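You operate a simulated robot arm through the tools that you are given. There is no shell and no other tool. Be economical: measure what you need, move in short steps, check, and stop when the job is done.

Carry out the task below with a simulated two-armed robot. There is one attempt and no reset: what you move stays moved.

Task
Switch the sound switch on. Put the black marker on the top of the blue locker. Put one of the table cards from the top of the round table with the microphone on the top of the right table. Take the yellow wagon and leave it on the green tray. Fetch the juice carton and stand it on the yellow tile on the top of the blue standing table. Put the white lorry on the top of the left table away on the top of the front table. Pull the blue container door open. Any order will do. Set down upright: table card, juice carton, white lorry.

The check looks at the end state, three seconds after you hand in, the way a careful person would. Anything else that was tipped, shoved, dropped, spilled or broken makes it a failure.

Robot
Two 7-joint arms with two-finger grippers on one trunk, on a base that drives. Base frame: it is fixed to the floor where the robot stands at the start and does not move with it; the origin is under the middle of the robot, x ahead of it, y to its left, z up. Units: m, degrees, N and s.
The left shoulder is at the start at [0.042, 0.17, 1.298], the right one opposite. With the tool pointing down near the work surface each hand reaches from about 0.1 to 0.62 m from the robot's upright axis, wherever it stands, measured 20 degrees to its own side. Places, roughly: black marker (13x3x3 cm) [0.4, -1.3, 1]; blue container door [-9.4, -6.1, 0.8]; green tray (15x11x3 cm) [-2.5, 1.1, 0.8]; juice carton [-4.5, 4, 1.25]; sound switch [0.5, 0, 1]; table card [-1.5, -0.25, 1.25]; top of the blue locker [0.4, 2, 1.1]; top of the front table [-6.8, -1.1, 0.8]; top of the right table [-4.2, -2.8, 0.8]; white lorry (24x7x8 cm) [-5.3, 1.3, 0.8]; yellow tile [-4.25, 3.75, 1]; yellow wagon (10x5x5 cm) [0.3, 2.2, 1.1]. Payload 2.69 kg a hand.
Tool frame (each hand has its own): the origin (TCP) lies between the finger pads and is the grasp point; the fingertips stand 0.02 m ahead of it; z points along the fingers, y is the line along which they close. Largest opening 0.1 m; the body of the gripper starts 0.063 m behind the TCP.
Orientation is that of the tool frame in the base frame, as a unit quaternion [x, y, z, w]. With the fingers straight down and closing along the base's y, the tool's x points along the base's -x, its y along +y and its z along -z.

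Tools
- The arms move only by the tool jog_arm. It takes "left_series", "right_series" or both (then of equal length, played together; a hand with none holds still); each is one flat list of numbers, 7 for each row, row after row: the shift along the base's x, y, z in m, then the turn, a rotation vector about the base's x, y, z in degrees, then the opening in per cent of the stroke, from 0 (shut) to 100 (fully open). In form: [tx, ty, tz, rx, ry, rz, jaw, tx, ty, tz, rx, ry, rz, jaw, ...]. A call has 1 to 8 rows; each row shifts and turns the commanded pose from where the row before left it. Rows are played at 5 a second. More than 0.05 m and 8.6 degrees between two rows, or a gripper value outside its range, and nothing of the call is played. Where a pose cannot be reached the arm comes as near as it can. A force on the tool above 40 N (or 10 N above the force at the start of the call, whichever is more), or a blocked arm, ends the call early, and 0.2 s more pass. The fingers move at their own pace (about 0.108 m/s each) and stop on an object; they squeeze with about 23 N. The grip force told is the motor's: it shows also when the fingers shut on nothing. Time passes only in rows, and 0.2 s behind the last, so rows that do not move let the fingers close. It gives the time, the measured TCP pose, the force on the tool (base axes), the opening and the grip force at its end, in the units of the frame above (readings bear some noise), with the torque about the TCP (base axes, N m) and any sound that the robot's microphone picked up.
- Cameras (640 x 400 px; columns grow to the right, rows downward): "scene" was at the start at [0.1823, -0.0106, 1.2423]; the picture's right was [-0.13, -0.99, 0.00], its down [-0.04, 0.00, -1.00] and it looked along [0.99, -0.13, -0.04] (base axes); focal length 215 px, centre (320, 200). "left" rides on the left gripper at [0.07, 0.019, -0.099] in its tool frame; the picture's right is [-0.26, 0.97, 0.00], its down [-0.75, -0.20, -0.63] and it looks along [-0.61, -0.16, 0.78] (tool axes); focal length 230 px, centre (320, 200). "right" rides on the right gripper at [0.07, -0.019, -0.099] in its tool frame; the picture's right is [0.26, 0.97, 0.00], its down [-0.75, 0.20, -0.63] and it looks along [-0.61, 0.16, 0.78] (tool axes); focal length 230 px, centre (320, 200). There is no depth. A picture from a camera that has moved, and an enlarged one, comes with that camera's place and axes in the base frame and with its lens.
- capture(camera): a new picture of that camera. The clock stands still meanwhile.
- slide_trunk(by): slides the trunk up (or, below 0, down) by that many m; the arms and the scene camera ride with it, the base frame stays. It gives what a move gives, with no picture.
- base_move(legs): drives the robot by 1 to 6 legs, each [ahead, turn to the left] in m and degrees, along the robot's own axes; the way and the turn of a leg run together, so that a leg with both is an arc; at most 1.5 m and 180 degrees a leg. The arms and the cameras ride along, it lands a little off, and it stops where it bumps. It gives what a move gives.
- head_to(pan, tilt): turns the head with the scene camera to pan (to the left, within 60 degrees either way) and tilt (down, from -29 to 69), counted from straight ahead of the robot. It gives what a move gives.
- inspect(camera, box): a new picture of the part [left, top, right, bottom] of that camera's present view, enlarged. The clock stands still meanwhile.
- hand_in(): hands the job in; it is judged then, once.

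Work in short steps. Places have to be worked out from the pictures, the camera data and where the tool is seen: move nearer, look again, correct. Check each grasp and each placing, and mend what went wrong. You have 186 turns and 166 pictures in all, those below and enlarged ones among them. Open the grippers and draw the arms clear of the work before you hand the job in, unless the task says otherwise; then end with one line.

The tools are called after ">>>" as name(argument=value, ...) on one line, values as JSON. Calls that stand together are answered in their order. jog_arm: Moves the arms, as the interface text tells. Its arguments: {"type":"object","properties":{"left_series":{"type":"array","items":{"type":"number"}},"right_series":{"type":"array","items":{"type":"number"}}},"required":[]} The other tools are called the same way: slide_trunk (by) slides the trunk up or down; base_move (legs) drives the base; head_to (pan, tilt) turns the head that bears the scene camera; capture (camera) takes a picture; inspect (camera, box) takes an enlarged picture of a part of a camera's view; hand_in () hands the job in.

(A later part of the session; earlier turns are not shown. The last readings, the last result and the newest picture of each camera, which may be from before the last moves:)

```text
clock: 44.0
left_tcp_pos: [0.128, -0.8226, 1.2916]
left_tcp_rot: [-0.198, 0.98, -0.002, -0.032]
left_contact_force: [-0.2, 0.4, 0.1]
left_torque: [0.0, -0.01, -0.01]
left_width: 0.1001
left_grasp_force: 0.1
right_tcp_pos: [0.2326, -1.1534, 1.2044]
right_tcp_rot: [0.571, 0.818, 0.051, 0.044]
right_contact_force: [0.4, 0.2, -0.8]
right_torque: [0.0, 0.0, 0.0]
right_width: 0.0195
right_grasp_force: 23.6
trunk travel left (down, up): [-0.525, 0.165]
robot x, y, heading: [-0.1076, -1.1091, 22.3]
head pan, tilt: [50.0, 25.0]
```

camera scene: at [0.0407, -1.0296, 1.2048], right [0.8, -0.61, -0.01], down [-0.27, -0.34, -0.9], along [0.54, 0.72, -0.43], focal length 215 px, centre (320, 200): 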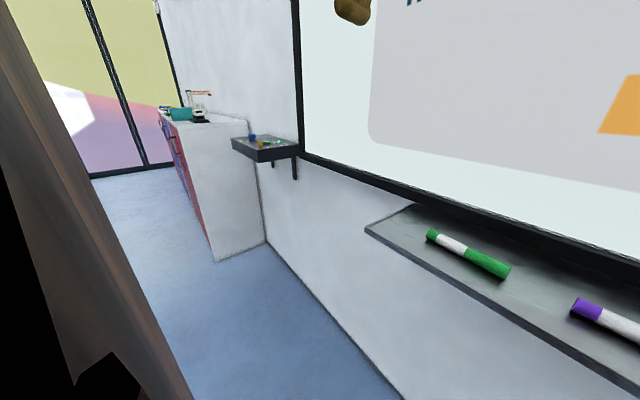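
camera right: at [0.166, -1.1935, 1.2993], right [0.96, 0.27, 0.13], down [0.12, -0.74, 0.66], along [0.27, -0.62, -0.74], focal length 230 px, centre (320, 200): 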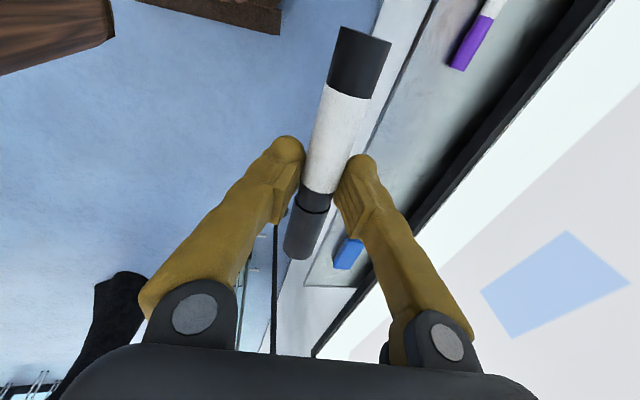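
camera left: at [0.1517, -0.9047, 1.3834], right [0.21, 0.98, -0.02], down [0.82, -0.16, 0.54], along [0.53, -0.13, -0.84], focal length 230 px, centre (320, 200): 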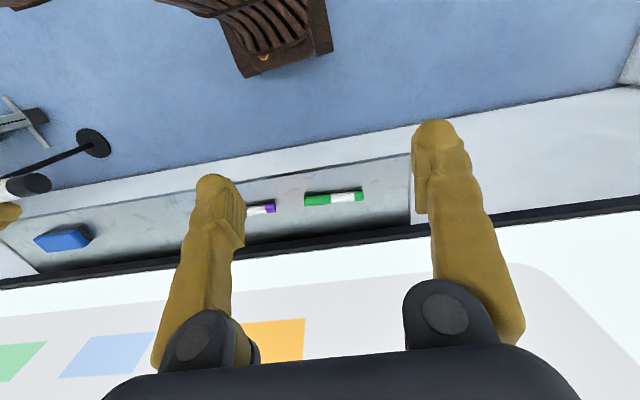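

That worked; continue the turn.

>>> base_move(legs=[[0, 67]])

>>> head_to(pan=0, tilt=12)

>>> capture(camera="scene")

```text
clock: 47.4
left_tcp_pos: [-0.2747, -0.7994, 1.2896]
left_tcp_rot: [-0.701, 0.713, -0.022, -0.028]
left_contact_force: [0.1, -0.3, -1.4]
left_torque: [-0.01, -0.02, -0.01]
left_width: 0.0999
left_grasp_force: 0.1
right_tcp_pos: [0.0693, -0.8341, 1.2081]
right_tcp_rot: [0.031, 0.997, 0.076, 0.01]
right_contact_force: [0.4, 0.3, -0.7]
right_torque: [-0.03, 0.02, 0.01]
right_width: 0.0192
right_grasp_force: 22.5
trunk travel left (down, up): [-0.525, 0.165]
robot x, y, heading: [-0.1034, -1.1096, 88.6]
head pan, tilt: [50.0, 25.0]
```

```text
clock: 48.6
left_tcp_pos: [-0.2776, -0.8212, 1.2789]
left_tcp_rot: [-0.7, 0.712, -0.039, -0.046]
left_contact_force: [0.0, -0.5, 0.8]
left_torque: [0.03, -0.03, 0.01]
left_width: 0.1002
left_grasp_force: 0.1
right_tcp_pos: [0.0663, -0.848, 1.2172]
right_tcp_rot: [0.039, 0.995, 0.088, 0.005]
right_contact_force: [0.0, -0.1, 0.1]
right_torque: [0.0, -0.01, 0.02]
right_width: 0.0194
right_grasp_force: 22.9
trunk travel left (down, up): [-0.525, 0.165]
robot x, y, heading: [-0.0993, -1.1079, 88.6]
head pan, tilt: [0.0, 12.0]
```

```text
130 pictures are left
camera scene: at [-0.0976, -0.9244, 1.2254], right [1.0, -0.02, 0.0], down [0.0, -0.22, -0.97], along [0.02, 0.97, -0.22], focal length 215 px, centre (320, 200)
```

scene: 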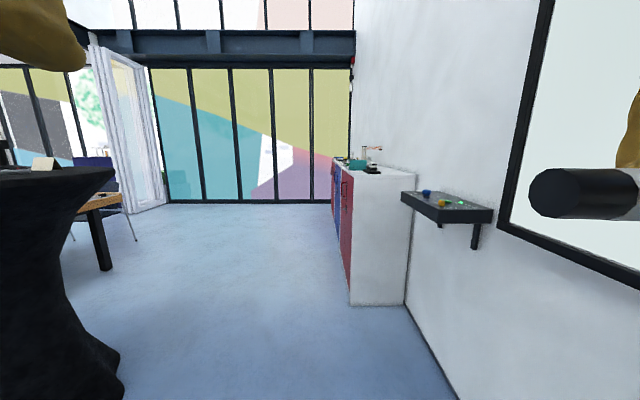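

Clear way ahead; lockers line the wall from x≈0.2. I drive in two gentle arcs to about [-0.25, 1.7].

>>> base_move(legs=[[1.4, 10], [1.4, -10]])

>>> head_to(pan=-45, tilt=20)

>>> capture(camera="scene")

```text
clock: 62.2
left_tcp_pos: [-0.4412, 1.9768, 1.2892]
left_tcp_rot: [-0.699, 0.714, -0.023, -0.029]
left_contact_force: [-0.3, 0.3, -0.2]
left_torque: [0.02, 0.02, 0.03]
left_width: 0.1002
left_grasp_force: 0.1
right_tcp_pos: [-0.0988, 1.9488, 1.2165]
right_tcp_rot: [0.036, 0.996, 0.084, 0.008]
right_contact_force: [-1.2, -0.8, 0.0]
right_torque: [-0.02, -0.03, 0.02]
right_width: 0.0198
right_grasp_force: 23.3
trunk travel left (down, up): [-0.525, 0.165]
robot x, y, heading: [-0.2674, 1.6873, 88.6]
head pan, tilt: [0.0, 12.0]
```

```text
clock: 63.3
left_tcp_pos: [-0.4413, 1.9571, 1.2797]
left_tcp_rot: [-0.699, 0.712, -0.038, -0.047]
left_contact_force: [-0.3, 0.6, 0.7]
left_torque: [0.01, -0.01, -0.02]
left_width: 0.1
left_grasp_force: 0.3
right_tcp_pos: [-0.105, 1.9455, 1.2301]
right_tcp_rot: [0.056, 0.993, 0.101, -0.007]
right_contact_force: [-0.7, -0.7, 0.1]
right_torque: [0.02, -0.03, 0.01]
right_width: 0.0197
right_grasp_force: 23.5
trunk travel left (down, up): [-0.525, 0.165]
robot x, y, heading: [-0.2668, 1.6859, 88.8]
head pan, tilt: [-45.0, 20.0]
```

```text
129 pictures are left
camera scene: at [-0.1987, 1.8436, 1.2128], right [0.69, -0.72, 0.01], down [-0.25, -0.25, -0.94], along [0.68, 0.64, -0.35], focal length 215 px, centre (320, 200)
```

scene: 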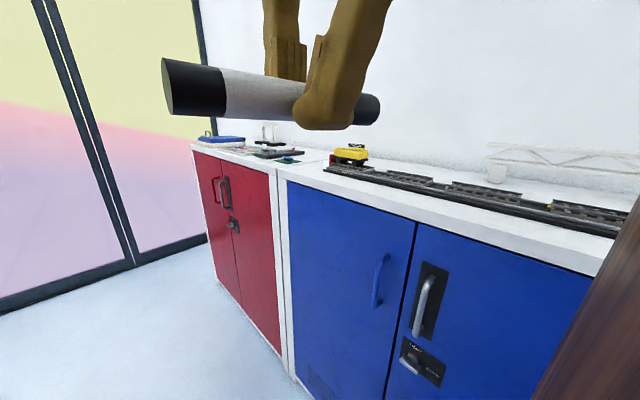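

The blue locker with track and wagon is just to the right. I turn to face it.

>>> base_move(legs=[[0, -88]])

>>> head_to(pan=15, tilt=25)

>>> capture(camera="scene")

>>> capture(camera="left")

```text
clock: 67.5
left_tcp_pos: [-0.0079, 1.8758, 1.2899]
left_tcp_rot: [-0.018, 0.999, 0.005, -0.037]
left_contact_force: [0.4, -0.2, 0.7]
left_torque: [0.02, 0.02, -0.03]
left_width: 0.1002
left_grasp_force: 0.1
right_tcp_pos: [-0.0033, 1.5345, 1.2278]
right_tcp_rot: [0.714, 0.694, 0.056, 0.064]
right_contact_force: [0.7, -0.3, -0.6]
right_torque: [-0.03, 0.05, -0.01]
right_width: 0.0192
right_grasp_force: 23.1
trunk travel left (down, up): [-0.525, 0.165]
robot x, y, heading: [-0.2701, 1.6932, 2.0]
head pan, tilt: [-45.0, 20.0]
```

```text
clock: 68.8
left_tcp_pos: [-0.0287, 1.875, 1.2803]
left_tcp_rot: [-0.017, 0.998, 0.005, -0.058]
left_contact_force: [0.8, 0.0, -0.3]
left_torque: [0.0, 0.01, 0.01]
left_width: 0.1002
left_grasp_force: 0.0
right_tcp_pos: [-0.0092, 1.5402, 1.2416]
right_tcp_rot: [0.726, 0.68, 0.077, 0.064]
right_contact_force: [-0.9, -0.4, -0.5]
right_torque: [-0.02, 0.03, -0.01]
right_width: 0.0194
right_grasp_force: 22.5
trunk travel left (down, up): [-0.525, 0.165]
robot x, y, heading: [-0.2701, 1.6944, 2.4]
head pan, tilt: [15.0, 25.0]
```

```text
128 pictures are left
camera scene: at [-0.0888, 1.725, 1.2043], right [0.29, -0.96, 0.0], down [-0.42, -0.12, -0.9], along [0.86, 0.26, -0.44], focal length 215 px, centre (320, 200)
```

scene: 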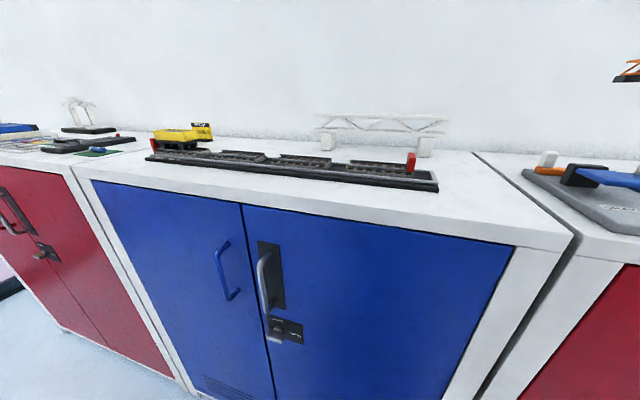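

```text
127 pictures are left
camera left: at [-0.0864, 1.8908, 1.3859], right [0.22, 0.97, -0.02], down [0.83, -0.18, 0.54], along [0.52, -0.13, -0.84], focal length 230 px, centre (320, 200)
```

left: 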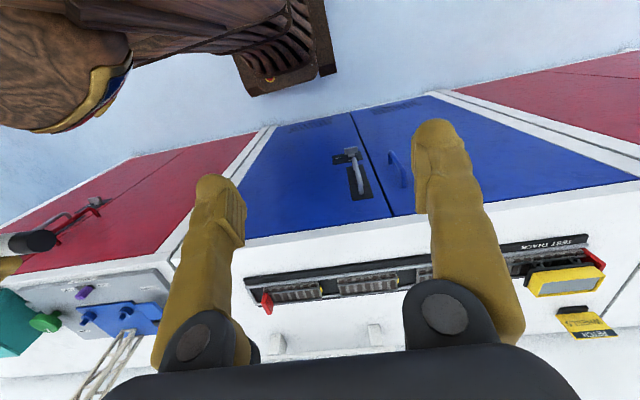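

Red track stop triangulates to [0.327, 1.677, 1.094], so the locker top is ≈1.06. I'll lay the marker along y in the strip in front of the track, about [0.265, 1.60]. First move above, levelling the tool.

>>> jog_arm(right_series=[0.045, 0.01, 0, 0, 5.5, 0, 0, 0.045, 0.01, 0, 0, 5.5, 0, 0, 0.045, 0.01, 0, 0, 0, 0, 0, 0.045, 0.01, -0.01, 0, 0, 0, 0, 0.045, 0.01, -0.01, 0, 0, 0, 0, 0.047, 0.01, -0.01, 0, 0, 0, 0, 0, 0, -0.03, 0, 0, 0, 0, 0, 0, -0.03, 0, 0, 0, 0])

>>> head_to(pan=-10, tilt=25)

>>> capture(camera="scene")

>>> capture(camera="right")

```text
clock: 70.6
left_tcp_pos: [-0.0264, 1.8754, 1.2811]
left_tcp_rot: [-0.019, 0.998, 0.004, -0.061]
left_contact_force: [0.2, 0.3, -1.1]
left_torque: [0.0, 0.01, -0.04]
left_width: 0.1002
left_grasp_force: 0.1
right_tcp_pos: [0.252, 1.5932, 1.14]
right_tcp_rot: [0.717, 0.697, -0.007, 0.003]
right_contact_force: [-0.4, -0.2, -0.2]
right_torque: [0.02, 0.01, -0.01]
right_width: 0.0193
right_grasp_force: 23.4
trunk travel left (down, up): [-0.525, 0.165]
robot x, y, heading: [-0.2689, 1.6932, 2.0]
head pan, tilt: [15.0, 25.0]
```

```text
clock: 71.5
left_tcp_pos: [-0.0289, 1.8753, 1.2813]
left_tcp_rot: [-0.018, 0.998, 0.006, -0.059]
left_contact_force: [0.6, 0.7, 0.3]
left_torque: [0.0, 0.01, 0.0]
left_width: 0.0998
left_grasp_force: 0.1
right_tcp_pos: [0.2493, 1.5937, 1.1415]
right_tcp_rot: [0.717, 0.697, -0.007, 0.002]
right_contact_force: [-0.4, -0.4, -0.2]
right_torque: [0.03, -0.01, -0.03]
right_width: 0.0195
right_grasp_force: 22.9
trunk travel left (down, up): [-0.525, 0.165]
robot x, y, heading: [-0.2664, 1.6932, 2.2]
head pan, tilt: [-10.0, 25.0]
```

```text
126 pictures are left
camera scene: at [-0.0853, 1.6852, 1.2042], right [-0.14, -0.99, 0.0], down [-0.43, 0.06, -0.9], along [0.89, -0.13, -0.44], focal length 215 px, centre (320, 200)
```

scene: 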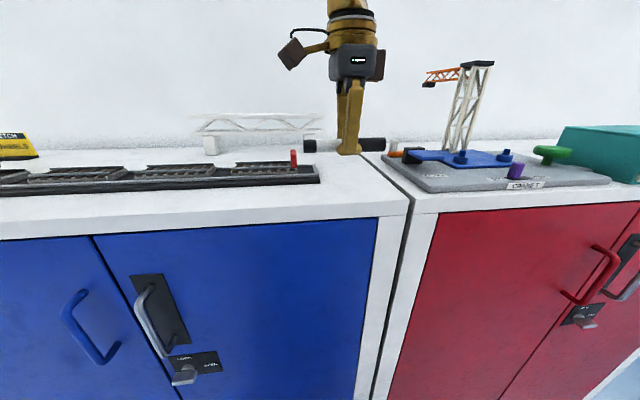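

```text
125 pictures are left
camera right: at [0.2348, 1.6654, 1.2391], right [0.97, 0.23, -0.01], down [0.18, -0.75, 0.64], along [0.14, -0.62, -0.77], focal length 230 px, centre (320, 200)
```

right: 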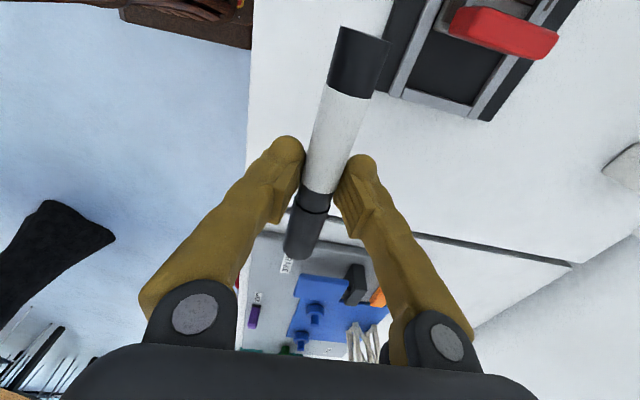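

The marker is parallel to the edge, in the strip beside the track's end, safely on the blue locker. I lower in small steps.

>>> jog_arm(right_series=[-0.004, -0.002, -0.02, 0, 0, 0, 0, 0, 0, -0.015, 0, 0, 0, 0, 0, 0, -0.006, 0, 0, 0, 0, 0, 0, -0.003, 0, 0, 0, 0, 0, 0, -0.003, 0, 0, 0, 0])

>>> inspect(camera="scene", box=[270, 100, 430, 200])

```text
clock: 72.7
left_tcp_pos: [-0.0275, 1.8751, 1.2813]
left_tcp_rot: [-0.017, 0.998, 0.005, -0.059]
left_contact_force: [-0.3, 0.4, -0.4]
left_torque: [0.02, 0.03, -0.02]
left_width: 0.1001
left_grasp_force: 0.2
right_tcp_pos: [0.247, 1.5919, 1.0933]
right_tcp_rot: [0.717, 0.697, -0.007, 0.002]
right_contact_force: [-0.1, -0.2, 0.2]
right_torque: [0.0, 0.02, 0.05]
right_width: 0.0192
right_grasp_force: 23.2
trunk travel left (down, up): [-0.525, 0.165]
robot x, y, heading: [-0.2704, 1.6946, 1.8]
head pan, tilt: [-10.0, 25.0]
```

```text
4.00 times, centred on (350, 150) of scene
camera zoom: at [-0.0854, 1.685, 1.2042], right [-0.14, -0.99, 0.0], down [-0.43, 0.06, -0.9], along [0.89, -0.13, -0.44], focal length 861 px, centre (200, 400)
```

zoom: 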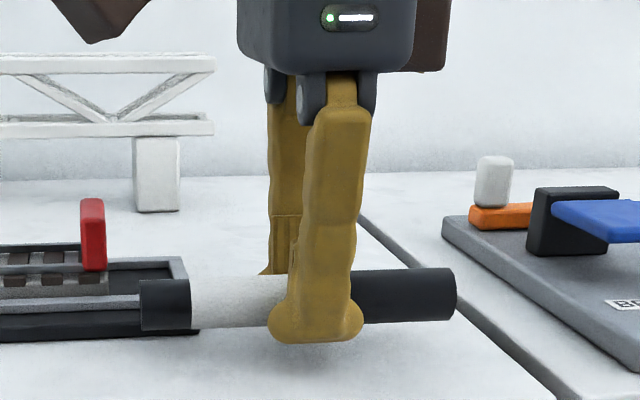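

Still about 1–1.5 cm above the top. I continue in 3 mm steps.

>>> jog_arm(right_series=[0, 0, -0.004, 0, 0, 0, 0, 0, 0, -0.003, 0, 0, 0, 0, 0, 0, -0.003, 0, 0, 0, 0])

>>> inspect(camera="scene", box=[270, 100, 430, 200])

```text
clock: 73.5
left_tcp_pos: [-0.0272, 1.8744, 1.2805]
left_tcp_rot: [-0.019, 0.998, 0.005, -0.058]
left_contact_force: [-0.2, -0.4, 0.3]
left_torque: [0.01, 0.05, 0.03]
left_width: 0.1
left_grasp_force: 0.1
right_tcp_pos: [0.2463, 1.5928, 1.0841]
right_tcp_rot: [0.716, 0.698, -0.007, 0.003]
right_contact_force: [0.4, 0.1, -0.1]
right_torque: [0.01, 0.03, -0.04]
right_width: 0.0192
right_grasp_force: 22.7
trunk travel left (down, up): [-0.525, 0.165]
robot x, y, heading: [-0.2672, 1.6912, 2.2]
head pan, tilt: [-10.0, 25.0]
```

```text
4.00 times, centred on (350, 150) of scene
camera zoom: at [-0.0854, 1.6851, 1.2042], right [-0.14, -0.99, 0.0], down [-0.43, 0.06, -0.9], along [0.89, -0.13, -0.44], focal length 861 px, centre (200, 400)
```

zoom: 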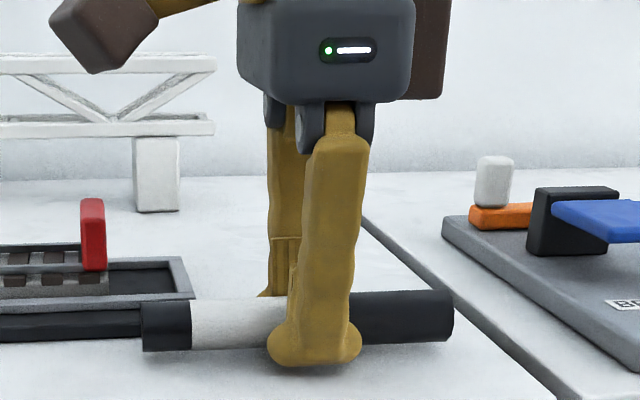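

>>> jog_arm(right_series=[0, 0, -0.003, 0, 0, 0, 0, 0, 0, -0.003, 0, 0, 0, 0, 0, 0, -0.002, 0, 0, 0, 0])

>>> inspect(camera="scene", box=[270, 100, 430, 200])

```text
clock: 74.3
left_tcp_pos: [-0.0304, 1.8747, 1.2821]
left_tcp_rot: [-0.018, 0.998, 0.005, -0.058]
left_contact_force: [-0.5, -0.9, -0.9]
left_torque: [-0.02, 0.0, -0.01]
left_width: 0.1
left_grasp_force: 0.1
right_tcp_pos: [0.2456, 1.5921, 1.0777]
right_tcp_rot: [0.717, 0.697, -0.004, 0.002]
right_contact_force: [0.9, -4.8, 27.3]
right_torque: [0.02, -0.13, -0.05]
right_width: 0.0195
right_grasp_force: 23.5
trunk travel left (down, up): [-0.525, 0.165]
robot x, y, heading: [-0.2706, 1.6936, 1.9]
head pan, tilt: [-10.0, 25.0]
```

```text
4.00 times, centred on (350, 150) of scene
camera zoom: at [-0.0872, 1.6848, 1.2048], right [-0.14, -0.99, 0.0], down [-0.43, 0.06, -0.9], along [0.89, -0.13, -0.44], focal length 861 px, centre (200, 400)
```

zoom: 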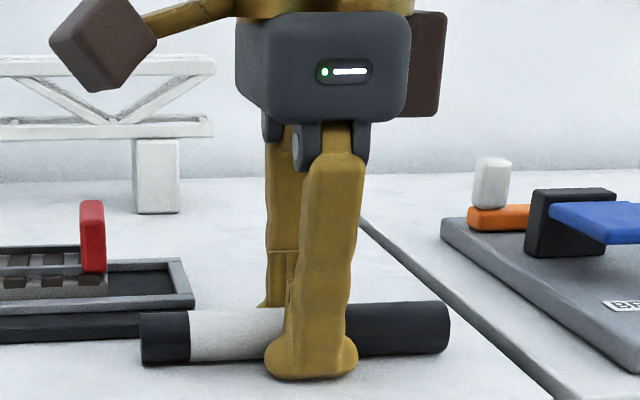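

Contact with the top (27 N). I ease off 1.5 mm, open and lift away.

>>> jog_arm(right_series=[0, 0, 0.0015, 0, 0, 0, 0, 0, 0, 0, 0, 0, 0, 30, 0, 0, 0, 0, 0, 0, 45, 0, 0, 0.02, 0, 0, 0, 45, 0, 0, 0.04, 0, 0, 0, 45, 0, 0, 0.05, 0, 0, 0, 45, -0.03, 0, 0.03, 0, 0, 0, 45, -0.04, 0, 0.01, 0, 0, 0, 45])

>>> capture(camera="scene")

```text
clock: 76.1
left_tcp_pos: [-0.0289, 1.8748, 1.2818]
left_tcp_rot: [-0.018, 0.998, 0.005, -0.058]
left_contact_force: [-0.2, -0.3, 0.5]
left_torque: [-0.01, -0.04, 0.01]
left_width: 0.1001
left_grasp_force: 0.1
right_tcp_pos: [0.1705, 1.5918, 1.2273]
right_tcp_rot: [0.718, 0.696, -0.007, 0.001]
right_contact_force: [0.0, -0.5, 0.0]
right_torque: [-0.02, -0.03, -0.04]
right_width: 0.0449
right_grasp_force: 0.0
trunk travel left (down, up): [-0.525, 0.165]
robot x, y, heading: [-0.2678, 1.6925, 2.0]
head pan, tilt: [-10.0, 25.0]
```

```text
121 pictures are left
camera scene: at [-0.086, 1.685, 1.2043], right [-0.14, -0.99, 0.0], down [-0.43, 0.06, -0.9], along [0.89, -0.13, -0.44], focal length 215 px, centre (320, 200)
```

scene: 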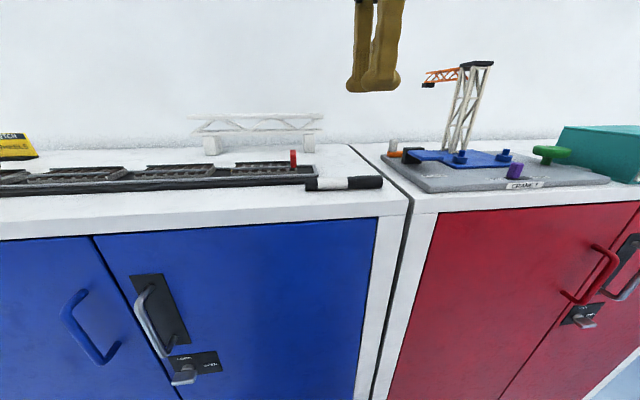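

The marker lies on the blue locker. Now the wagon: I shift the base ~0.4 m left (turn, drive, turn back).

>>> jog_arm(right_series=[-0.05, 0, 0.02, 0, 0, 0, 45, -0.05, 0, 0.02, 0, 0, 0, 45, -0.05, 0, 0, 0, 0, 0, 45])

>>> base_move(legs=[[0, 88]])

>>> base_move(legs=[[0.38, 0]])

>>> base_move(legs=[[0, -89]])

>>> head_to(pan=15, tilt=25)

>>> capture(camera="scene")

>>> capture(camera="left")

```text
refused: row 1 steps farther than a row can; nothing moved
```

```text
clock: 80.3
left_tcp_pos: [-0.4421, 1.9406, 1.2893]
left_tcp_rot: [0.708, -0.705, 0.021, 0.031]
left_contact_force: [-0.6, 0.0, -0.8]
left_torque: [0.02, 0.05, 0.0]
left_width: 0.0999
left_grasp_force: 0.0
right_tcp_pos: [-0.1537, 2.1309, 1.2273]
right_tcp_rot: [0.03, 1.0, -0.004, 0.007]
right_contact_force: [0.0, -0.6, -0.1]
right_torque: [0.02, 0.08, 0.02]
right_width: 0.045
right_grasp_force: 0.1
trunk travel left (down, up): [-0.525, 0.165]
robot x, y, heading: [-0.2612, 1.6952, 90.3]
head pan, tilt: [-10.0, 25.0]
```

```text
clock: 82.7
left_tcp_pos: [-0.4454, 2.2997, 1.2813]
left_tcp_rot: [0.709, -0.703, 0.037, 0.046]
left_contact_force: [0.0, 0.3, -0.4]
left_torque: [-0.02, 0.03, 0.02]
left_width: 0.1
left_grasp_force: 0.1
right_tcp_pos: [-0.1574, 2.492, 1.2339]
right_tcp_rot: [0.027, 1.0, 0.004, 0.008]
right_contact_force: [0.5, 0.4, 0.6]
right_torque: [-0.06, 0.02, -0.05]
right_width: 0.0448
right_grasp_force: 0.0
trunk travel left (down, up): [-0.525, 0.165]
robot x, y, heading: [-0.2604, 2.0732, 90.5]
head pan, tilt: [-10.0, 25.0]
```

```text
clock: 87.0
left_tcp_pos: [-0.059, 2.262, 1.2813]
left_tcp_rot: [-0.013, 0.998, 0.005, -0.056]
left_contact_force: [0.0, -0.3, -0.4]
left_torque: [0.03, 0.01, 0.04]
left_width: 0.1002
left_grasp_force: 0.0
right_tcp_pos: [0.1387, 1.9745, 1.2403]
right_tcp_rot: [0.72, 0.693, 0.004, 0.014]
right_contact_force: [-0.1, 0.3, -0.7]
right_torque: [0.01, 0.03, 0.01]
right_width: 0.0452
right_grasp_force: 0.0
trunk travel left (down, up): [-0.525, 0.165]
robot x, y, heading: [-0.2619, 2.0804, 1.5]
head pan, tilt: [-10.0, 25.0]
```

```text
clock: 87.9
left_tcp_pos: [-0.0794, 2.2624, 1.2773]
left_tcp_rot: [-0.013, 0.997, 0.007, -0.075]
left_contact_force: [0.0, 0.5, 0.5]
left_torque: [-0.01, 0.0, 0.01]
left_width: 0.0999
left_grasp_force: 0.1
right_tcp_pos: [0.1202, 1.9737, 1.2464]
right_tcp_rot: [0.72, 0.693, 0.009, 0.019]
right_contact_force: [0.3, 0.2, 0.0]
right_torque: [0.0, -0.01, 0.0]
right_width: 0.045
right_grasp_force: 0.1
trunk travel left (down, up): [-0.525, 0.165]
robot x, y, heading: [-0.2595, 2.0839, 1.4]
head pan, tilt: [15.0, 25.0]
```

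```text
120 pictures are left
camera scene: at [-0.0806, 2.1117, 1.2042], right [0.28, -0.96, 0.0], down [-0.42, -0.12, -0.9], along [0.86, 0.25, -0.44], focal length 215 px, centre (320, 200)
```

scene: 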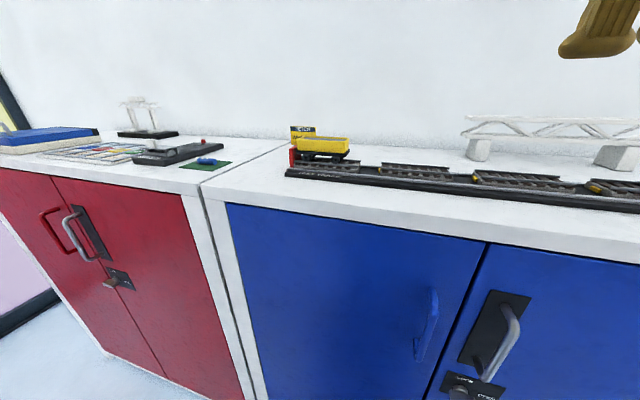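

```text
119 pictures are left
camera left: at [-0.1335, 2.2778, 1.3837], right [0.23, 0.97, -0.02], down [0.84, -0.19, 0.51], along [0.49, -0.14, -0.86], focal length 230 px, centre (320, 200)
```

left: 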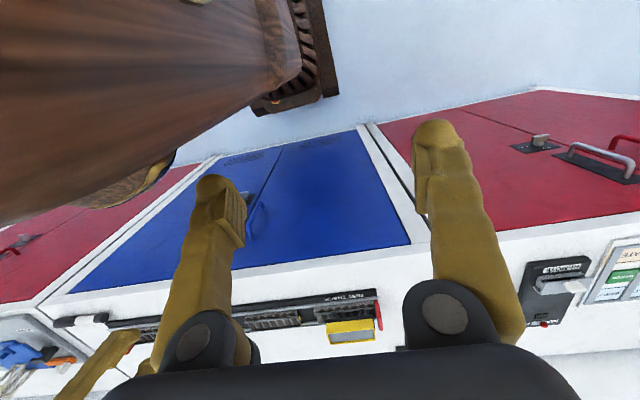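

The wagon is near [0.305, 2.224, 1.12]. I enlarge it to see its surroundings.

>>> inspect(camera="scene", box=[260, 105, 388, 185])

```text
5.00 times, centred on (324, 145) of scene
camera zoom: at [-0.0806, 2.1117, 1.2042], right [0.28, -0.96, 0.0], down [-0.42, -0.12, -0.9], along [0.86, 0.25, -0.44], focal length 1076 px, centre (300, 475)
```

zoom: 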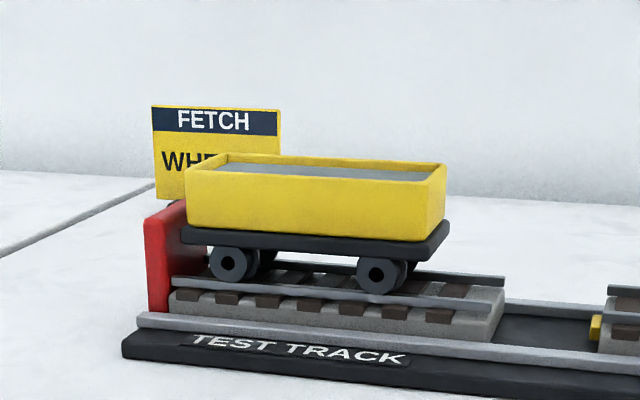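

A sign card stands behind the wagon. I straighten the left tool, yaw it +88° to close along x, and move over the wagon with ~75% opening.

>>> jog_arm(left_series=[0.04, 0, 0.01, 0, -8, 0, 75, 0.04, 0, 0, 0, 0, 8, 75, 0.04, 0, 0, 0, 0, 8, 75, 0.04, 0, 0, 0, 0, 8, 75, 0.04, 0, 0, 0, 0, 8, 75, 0.04, 0, 0, 0, 0, 8, 75, 0.04, 0, 0, 0, 0, 8, 75, 0.04, 0, 0, 0, 0, 8, 75])

>>> jog_arm(left_series=[0.02, -0.01, 0, 0, 0, 8, 75, 0.02, -0.01, 0, 0, 0, 8, 75, 0.01, -0.01, 0, 0, 0, 8, 75, 0.01, -0.01, 0, 0, 0, 7, 75, 0, 0, 0, 0, 0, 0, 75])

>>> capture(camera="left")

>>> capture(camera="scene")

```text
clock: 89.7
left_tcp_pos: [0.2436, 2.2597, 1.2958]
left_tcp_rot: [-0.481, 0.876, 0.017, 0.017]
left_contact_force: [-0.3, 0.0, -0.3]
left_torque: [-0.02, 0.03, 0.0]
left_width: 0.0747
left_grasp_force: 0.1
right_tcp_pos: [0.1218, 1.9743, 1.2456]
right_tcp_rot: [0.72, 0.694, 0.01, 0.02]
right_contact_force: [0.0, 0.3, -1.1]
right_torque: [0.02, 0.03, -0.01]
right_width: 0.0451
right_grasp_force: 0.0
trunk travel left (down, up): [-0.525, 0.165]
robot x, y, heading: [-0.2598, 2.0811, 1.4]
head pan, tilt: [15.0, 25.0]
```

```text
clock: 90.6
left_tcp_pos: [0.274, 2.2251, 1.3077]
left_tcp_rot: [-0.668, 0.743, 0.015, 0.021]
left_contact_force: [-1.1, 0.5, -0.7]
left_torque: [0.02, -0.1, -0.02]
left_width: 0.075
left_grasp_force: 0.0
right_tcp_pos: [0.0957, 1.9719, 1.2537]
right_tcp_rot: [0.72, 0.693, 0.018, 0.028]
right_contact_force: [-1.2, -2.1, 0.3]
right_torque: [0.04, -0.07, 0.0]
right_width: 0.045
right_grasp_force: 0.0
trunk travel left (down, up): [-0.525, 0.165]
robot x, y, heading: [-0.2629, 2.0825, 1.5]
head pan, tilt: [15.0, 25.0]
stopped in row 4 (left hand): the arm was blocked; the commanded pose is now the measured one
```

```text
117 pictures are left
camera left: at [0.2467, 2.1541, 1.4014], right [-0.93, 0.36, 0.01], down [0.27, 0.69, 0.67], along [0.24, 0.63, -0.74], focal length 230 px, centre (320, 200)
```

left: 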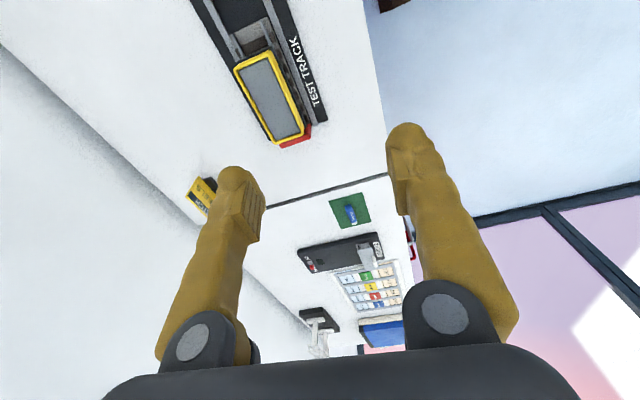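

```text
116 pictures are left
camera scene: at [-0.0842, 2.1102, 1.2049], right [0.28, -0.96, 0.0], down [-0.42, -0.12, -0.9], along [0.86, 0.26, -0.43], focal length 215 px, centre (320, 200)
```

scene: 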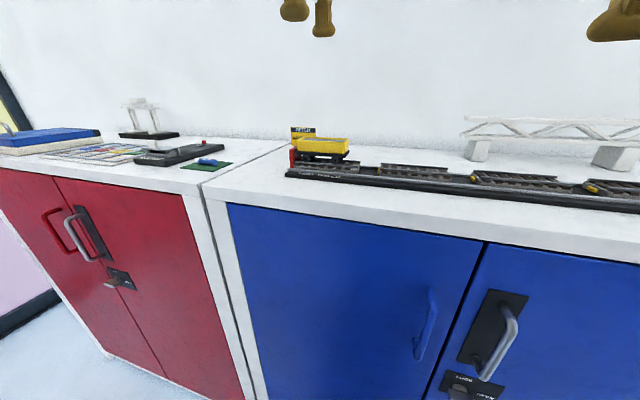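

The arm reached its limit; the wagon centre is at [0.332, 2.225, 1.115], along y. I drive the base 0.1 m forward (still ~0.1 m clear) to have more reach.

>>> base_move(legs=[[0.1, 0]])

>>> jog_arm(left_series=[-0.015, 0, -0.03, 0, 0, 6, 75, -0.015, 0, -0.03, 0, 0, 0, 75, 0, 0, 0, 0, 0, 0, 75])

>>> capture(camera="left")

```text
clock: 91.8
left_tcp_pos: [0.3589, 2.2274, 1.3118]
left_tcp_rot: [-0.667, 0.744, 0.011, 0.025]
left_contact_force: [1.0, 0.6, 1.2]
left_torque: [0.0, 0.1, -0.03]
left_width: 0.0749
left_grasp_force: 0.1
right_tcp_pos: [0.1842, 1.9742, 1.2569]
right_tcp_rot: [0.72, 0.693, 0.022, 0.03]
right_contact_force: [1.3, -0.2, 0.8]
right_torque: [-0.06, 0.06, -0.04]
right_width: 0.0448
right_grasp_force: 0.1
trunk travel left (down, up): [-0.525, 0.165]
robot x, y, heading: [-0.1617, 2.0838, 1.2]
head pan, tilt: [15.0, 25.0]
```

```text
clock: 92.6
left_tcp_pos: [0.3403, 2.2272, 1.2483]
left_tcp_rot: [-0.704, 0.709, 0.013, 0.02]
left_contact_force: [-0.5, -0.7, 0.2]
left_torque: [-0.04, -0.02, 0.01]
left_width: 0.0751
left_grasp_force: 0.2
right_tcp_pos: [0.1943, 1.9747, 1.2538]
right_tcp_rot: [0.72, 0.693, 0.018, 0.028]
right_contact_force: [-0.3, -0.1, 0.1]
right_torque: [-0.01, -0.02, 0.0]
right_width: 0.045
right_grasp_force: 0.1
trunk travel left (down, up): [-0.525, 0.165]
robot x, y, heading: [-0.1618, 2.0848, 1.2]
head pan, tilt: [15.0, 25.0]
```

```text
115 pictures are left
camera left: at [0.321, 2.1535, 1.3414], right [-0.96, 0.26, 0.0], down [0.2, 0.72, 0.67], along [0.17, 0.65, -0.74], focal length 230 px, centre (320, 200)
```

left: 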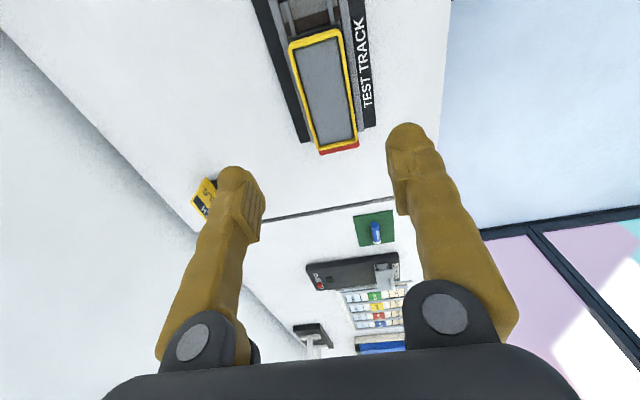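

Aligned within 7 mm. I lower around the bin to z≈1.115 and close.

>>> jog_arm(left_series=[-0.006, -0.002, -0.04, 0, 0, 0, 75, 0, 0, -0.04, 0, 0, 0, 75, 0, 0, -0.035, 0, 0, 0, 75, 0, 0, -0.012, 0, 0, 0, 75, 0, 0, -0.005, 0, 0, 0, 75])

>>> capture(camera="left")

>>> inspect(camera="scene", box=[220, 70, 380, 170])

```text
clock: 93.8
left_tcp_pos: [0.3455, 2.2299, 1.1278]
left_tcp_rot: [0.711, -0.703, -0.001, -0.02]
left_contact_force: [0.6, 0.8, 0.0]
left_torque: [0.03, 0.0, 0.01]
left_width: 0.0747
left_grasp_force: 0.1
right_tcp_pos: [0.1992, 1.9743, 1.2537]
right_tcp_rot: [0.72, 0.693, 0.017, 0.026]
right_contact_force: [0.7, -0.2, 0.4]
right_torque: [0.03, 0.08, 0.01]
right_width: 0.045
right_grasp_force: 0.1
trunk travel left (down, up): [-0.525, 0.165]
robot x, y, heading: [-0.1624, 2.0863, 1.2]
head pan, tilt: [15.0, 25.0]
```

```text
114 pictures are left
camera left: at [0.3257, 2.1575, 1.2226], right [-0.97, 0.25, -0.02], down [0.17, 0.73, 0.66], along [0.18, 0.63, -0.76], focal length 230 px, centre (320, 200)
```

left: 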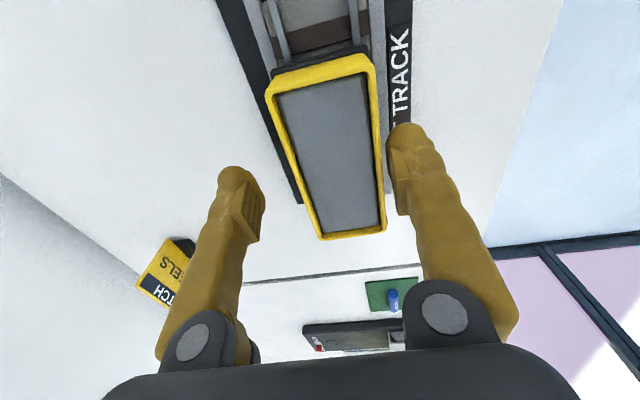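

```text
4.00 times, centred on (300, 120) of scene
camera zoom: at [0.0205, 2.1133, 1.2039], right [0.28, -0.96, 0.0], down [-0.42, -0.12, -0.9], along [0.86, 0.25, -0.44], focal length 861 px, centre (400, 520)
```

zoom: 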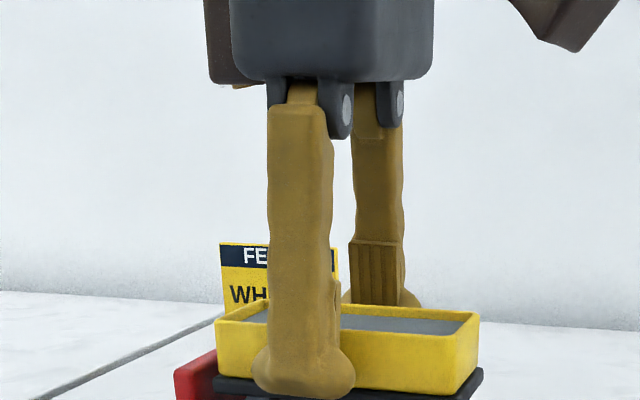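

Both fingers straddle the bin. I lower another 12 mm, shift 6 mm nearer, and close.

>>> jog_arm(left_series=[-0.006, -0.005, -0.006, 0, 0, 0, 75, 0, 0, -0.006, 0, 0, 0, 75, 0, 0, 0, 0, 0, 0, 40, 0, 0, 0, 0, 0, 0, 10, 0, 0, 0, 0, 0, 0, 10])

>>> inspect(camera="scene", box=[220, 70, 380, 170])

```text
clock: 95.0
left_tcp_pos: [0.3384, 2.2313, 1.1175]
left_tcp_rot: [0.717, -0.697, 0.003, -0.015]
left_contact_force: [-1.6, -0.5, 19.6]
left_torque: [-0.11, -0.18, -0.08]
left_width: 0.0453
left_grasp_force: 23.4
right_tcp_pos: [0.1968, 1.9744, 1.2532]
right_tcp_rot: [0.72, 0.693, 0.017, 0.028]
right_contact_force: [0.7, 0.0, 0.3]
right_torque: [0.02, -0.01, -0.03]
right_width: 0.045
right_grasp_force: 0.1
trunk travel left (down, up): [-0.525, 0.165]
robot x, y, heading: [-0.1644, 2.0836, 1.4]
head pan, tilt: [15.0, 25.0]
```

```text
4.00 times, centred on (300, 120) of scene
camera zoom: at [0.017, 2.1128, 1.2047], right [0.28, -0.96, 0.0], down [-0.42, -0.12, -0.9], along [0.86, 0.25, -0.44], focal length 861 px, centre (400, 520)
```

zoom: 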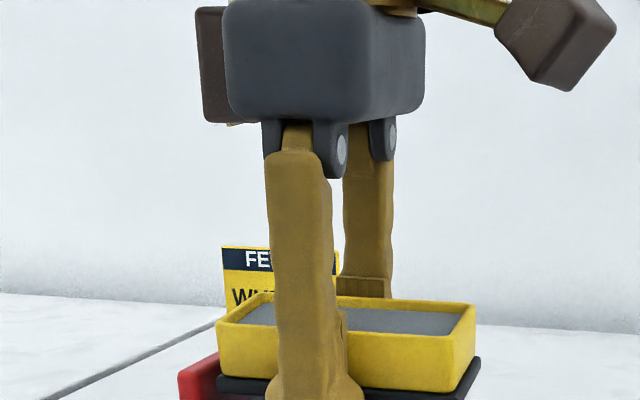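

Gripped (4.5 cm, 23 N). I lift it straight up and check.

>>> jog_arm(left_series=[0, 0, 0.02, 0, 0, 0, 10, 0, 0, 0.03, 0, 0, 0, 10, 0, 0, 0.04, 0, 0, 0, 10, -0.02, 0, 0.04, 0, 0, 0, 10, -0.04, 0, 0.02, 0, 0, 0, 10, -0.045, 0, 0, 0, 0, 0, 10, -0.045, 0, 0, 0, 0, 0, 10, -0.045, 0, 0, 0, 0, 0, 10])

>>> capture(camera="scene")

>>> capture(camera="left")

```text
clock: 96.8
left_tcp_pos: [0.1346, 2.2231, 1.2484]
left_tcp_rot: [-0.704, 0.709, 0.023, 0.013]
left_contact_force: [-0.6, -0.5, -0.5]
left_torque: [0.02, -0.03, 0.03]
left_width: 0.0449
left_grasp_force: 23.0
right_tcp_pos: [0.1972, 1.9747, 1.2532]
right_tcp_rot: [0.72, 0.693, 0.017, 0.026]
right_contact_force: [-0.3, -0.5, -0.2]
right_torque: [0.02, -0.06, -0.03]
right_width: 0.0449
right_grasp_force: 0.0
trunk travel left (down, up): [-0.525, 0.165]
robot x, y, heading: [-0.1614, 2.0814, 1.4]
head pan, tilt: [15.0, 25.0]
```

```text
111 pictures are left
camera scene: at [0.0171, 2.1124, 1.2045], right [0.28, -0.96, 0.0], down [-0.42, -0.12, -0.9], along [0.86, 0.25, -0.44], focal length 215 px, centre (320, 200)
```

scene: 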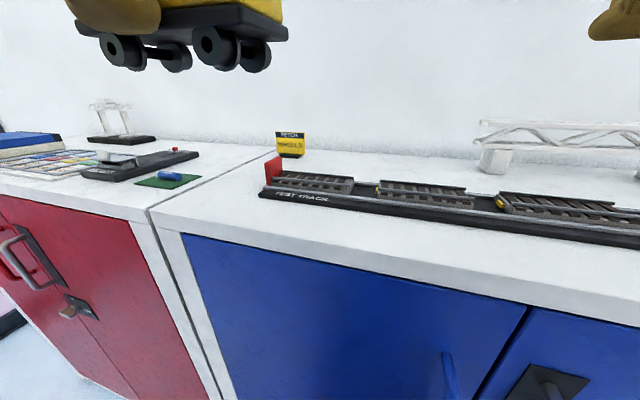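

```text
110 pictures are left
camera left: at [0.1177, 2.1485, 1.3435], right [-0.96, 0.26, 0.03], down [0.21, 0.72, 0.66], along [0.16, 0.65, -0.75], focal length 230 px, centre (320, 200)
```

left: 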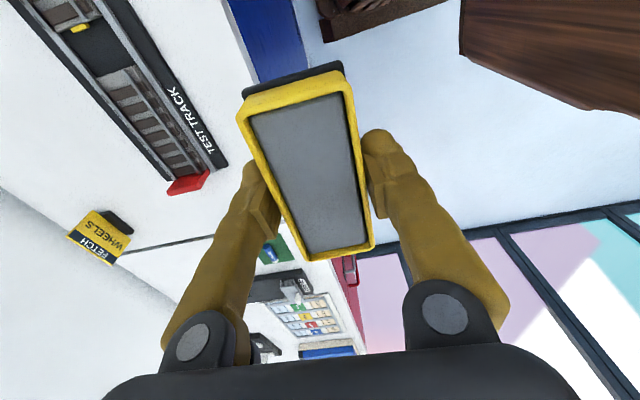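

Wagon is held firmly. I back away from the lockers and turn toward the room to view the way to the green tray.

>>> base_move(legs=[[-0.35, 0]])

>>> base_move(legs=[[0, 170]])

>>> head_to(pan=25, tilt=12)

>>> capture(camera="scene")

>>> head_to(pan=-30, tilt=12)

>>> capture(camera="scene")

```text
clock: 99.1
left_tcp_pos: [-0.2163, 2.2149, 1.2486]
left_tcp_rot: [-0.703, 0.711, 0.023, 0.012]
left_contact_force: [-0.3, -0.5, -0.3]
left_torque: [0.0, -0.02, -0.01]
left_width: 0.045
left_grasp_force: 23.2
right_tcp_pos: [-0.1569, 1.9669, 1.2534]
right_tcp_rot: [0.722, 0.691, 0.018, 0.028]
right_contact_force: [-0.1, -0.9, 0.2]
right_torque: [-0.01, -0.05, 0.0]
right_width: 0.0452
right_grasp_force: 0.0
trunk travel left (down, up): [-0.525, 0.165]
robot x, y, heading: [-0.5133, 2.0733, 0.7]
head pan, tilt: [15.0, 25.0]
```

```text
clock: 106.5
left_tcp_pos: [-0.7742, 1.9785, 1.2403]
left_tcp_rot: [0.769, 0.638, -0.002, 0.037]
left_contact_force: [-0.1, -0.3, -1.2]
left_torque: [0.08, 0.02, 0.03]
left_width: 0.0448
left_grasp_force: 23.1
right_tcp_pos: [-0.7933, 2.238, 1.2694]
right_tcp_rot: [-0.624, 0.779, 0.05, -0.03]
right_contact_force: [0.2, -1.1, 1.0]
right_torque: [0.04, 0.06, -0.01]
right_width: 0.0449
right_grasp_force: 0.1
trunk travel left (down, up): [-0.525, 0.165]
robot x, y, heading: [-0.5161, 2.0927, 170.8]
head pan, tilt: [15.0, 25.0]
stopped in leg 1: the robot was blocked; the commanded pose is now the measured one
```

```text
clock: 107.2
left_tcp_pos: [-0.777, 1.9821, 1.2405]
left_tcp_rot: [0.769, 0.638, -0.004, 0.04]
left_contact_force: [-0.5, 0.7, -0.4]
left_torque: [-0.02, -0.04, 0.0]
left_width: 0.0449
left_grasp_force: 23.2
right_tcp_pos: [-0.7972, 2.2425, 1.268]
right_tcp_rot: [-0.624, 0.779, 0.048, -0.029]
right_contact_force: [-0.8, 0.5, -0.6]
right_torque: [-0.01, -0.03, 0.01]
right_width: 0.0449
right_grasp_force: 0.1
trunk travel left (down, up): [-0.525, 0.165]
robot x, y, heading: [-0.5151, 2.0918, 170.9]
head pan, tilt: [25.0, 12.0]
```

```text
109 pictures are left
camera scene: at [-0.696, 2.0829, 1.2253], right [-0.27, 0.96, -0.01], down [0.22, 0.05, -0.97], along [-0.94, -0.27, -0.22], focal length 215 px, centre (320, 200)
```

scene: 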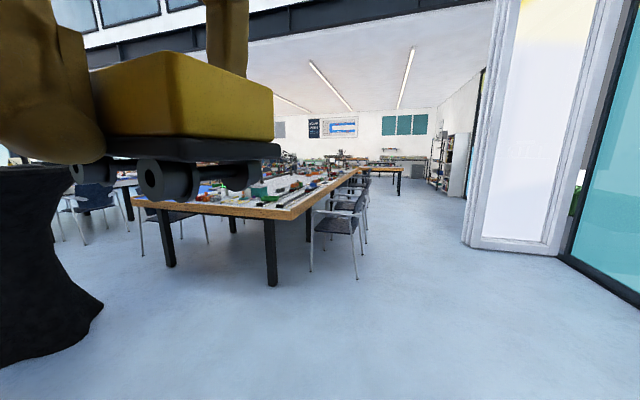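

```text
clock: 108.5
left_tcp_pos: [-0.7765, 1.9821, 1.241]
left_tcp_rot: [0.769, 0.638, -0.004, 0.038]
left_contact_force: [0.3, 0.5, -0.9]
left_torque: [-0.01, -0.01, 0.02]
left_width: 0.045
left_grasp_force: 23.0
right_tcp_pos: [-0.796, 2.2416, 1.2687]
right_tcp_rot: [-0.624, 0.779, 0.047, -0.03]
right_contact_force: [0.0, -0.5, 0.0]
right_torque: [0.03, 0.02, -0.04]
right_width: 0.0447
right_grasp_force: 0.0
trunk travel left (down, up): [-0.525, 0.165]
robot x, y, heading: [-0.5195, 2.0941, 170.7]
head pan, tilt: [-30.0, 12.0]
```

```text
108 pictures are left
camera scene: at [-0.6778, 2.1661, 1.2255], right [0.63, 0.78, 0.01], down [0.18, -0.13, -0.97], along [-0.76, 0.62, -0.22], focal length 215 px, centre (320, 200)
```

scene: 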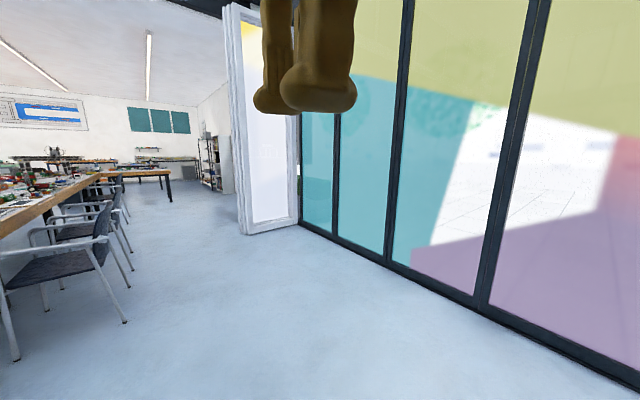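

The left table's near corner is around [-2.27, 1.35]; green tray should be near that corner, approached from the table's end. I drive to about [-1.75, 1.3] and face it.

>>> base_move(legs=[[0, 40]])

>>> base_move(legs=[[1.38, 0]])

>>> base_move(legs=[[0, -31]])

>>> head_to(pan=5, tilt=30)

>>> capture(camera="scene")

```text
clock: 110.8
left_tcp_pos: [-0.6492, 1.841, 1.2493]
left_tcp_rot: [0.51, 0.86, -0.009, 0.028]
left_contact_force: [0.0, 0.9, -0.7]
left_torque: [-0.03, 0.0, 0.0]
left_width: 0.0449
left_grasp_force: 22.9
right_tcp_pos: [-0.8271, 2.0307, 1.2678]
right_tcp_rot: [0.85, -0.524, -0.035, 0.044]
right_contact_force: [0.0, -0.2, -0.1]
right_torque: [0.02, -0.01, 0.02]
right_width: 0.0449
right_grasp_force: 0.1
trunk travel left (down, up): [-0.525, 0.165]
robot x, y, heading: [-0.5175, 2.0944, -149.8]
head pan, tilt: [-30.0, 12.0]
```

```text
clock: 117.7
left_tcp_pos: [-1.8241, 1.1509, 1.2419]
left_tcp_rot: [0.506, 0.862, 0.008, 0.038]
left_contact_force: [-0.4, -0.1, -1.3]
left_torque: [0.02, -0.05, 0.0]
left_width: 0.045
left_grasp_force: 22.7
right_tcp_pos: [-2.0057, 1.3402, 1.272]
right_tcp_rot: [0.852, -0.52, -0.04, 0.051]
right_contact_force: [0.3, 0.2, -0.3]
right_torque: [0.02, -0.02, 0.01]
right_width: 0.045
right_grasp_force: 0.1
trunk travel left (down, up): [-0.525, 0.165]
robot x, y, heading: [-1.7113, 1.3964, -149.5]
head pan, tilt: [-30.0, 12.0]
```

```text
clock: 119.6
left_tcp_pos: [-1.9126, 1.2402, 1.243]
left_tcp_rot: [0.716, 0.697, -0.005, 0.037]
left_contact_force: [0.5, 0.0, -2.3]
left_torque: [0.0, 0.0, 0.02]
left_width: 0.0452
left_grasp_force: 22.8
right_tcp_pos: [-1.9736, 1.4993, 1.2763]
right_tcp_rot: [-0.683, 0.726, 0.058, -0.044]
right_contact_force: [0.1, 0.4, 0.7]
right_torque: [0.01, -0.01, -0.02]
right_width: 0.0448
right_grasp_force: 0.0
trunk travel left (down, up): [-0.525, 0.165]
robot x, y, heading: [-1.7113, 1.394, 179.7]
head pan, tilt: [-30.0, 12.0]
```

```text
clock: 120.6
left_tcp_pos: [-1.8977, 1.2441, 1.2422]
left_tcp_rot: [0.713, 0.7, 0.008, 0.04]
left_contact_force: [-1.0, -0.9, -1.4]
left_torque: [-0.01, -0.02, -0.01]
left_width: 0.0449
left_grasp_force: 23.0
right_tcp_pos: [-1.954, 1.4985, 1.2784]
right_tcp_rot: [-0.682, 0.727, 0.064, -0.05]
right_contact_force: [-0.8, -0.4, 0.6]
right_torque: [-0.01, -0.02, 0.01]
right_width: 0.0451
right_grasp_force: 0.1
trunk travel left (down, up): [-0.525, 0.165]
robot x, y, heading: [-1.7103, 1.3957, 180.0]
head pan, tilt: [5.0, 30.0]
```

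```text
107 pictures are left
camera scene: at [-1.8933, 1.3869, 1.1962], right [-0.09, 1.0, 0.0], down [0.51, 0.04, -0.86], along [-0.85, -0.07, -0.51], focal length 215 px, centre (320, 200)
```

scene: 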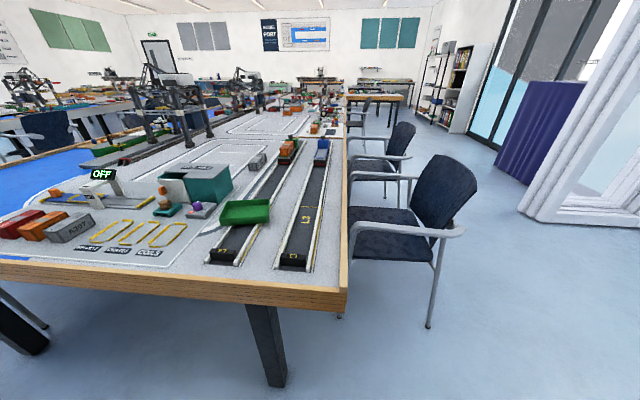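

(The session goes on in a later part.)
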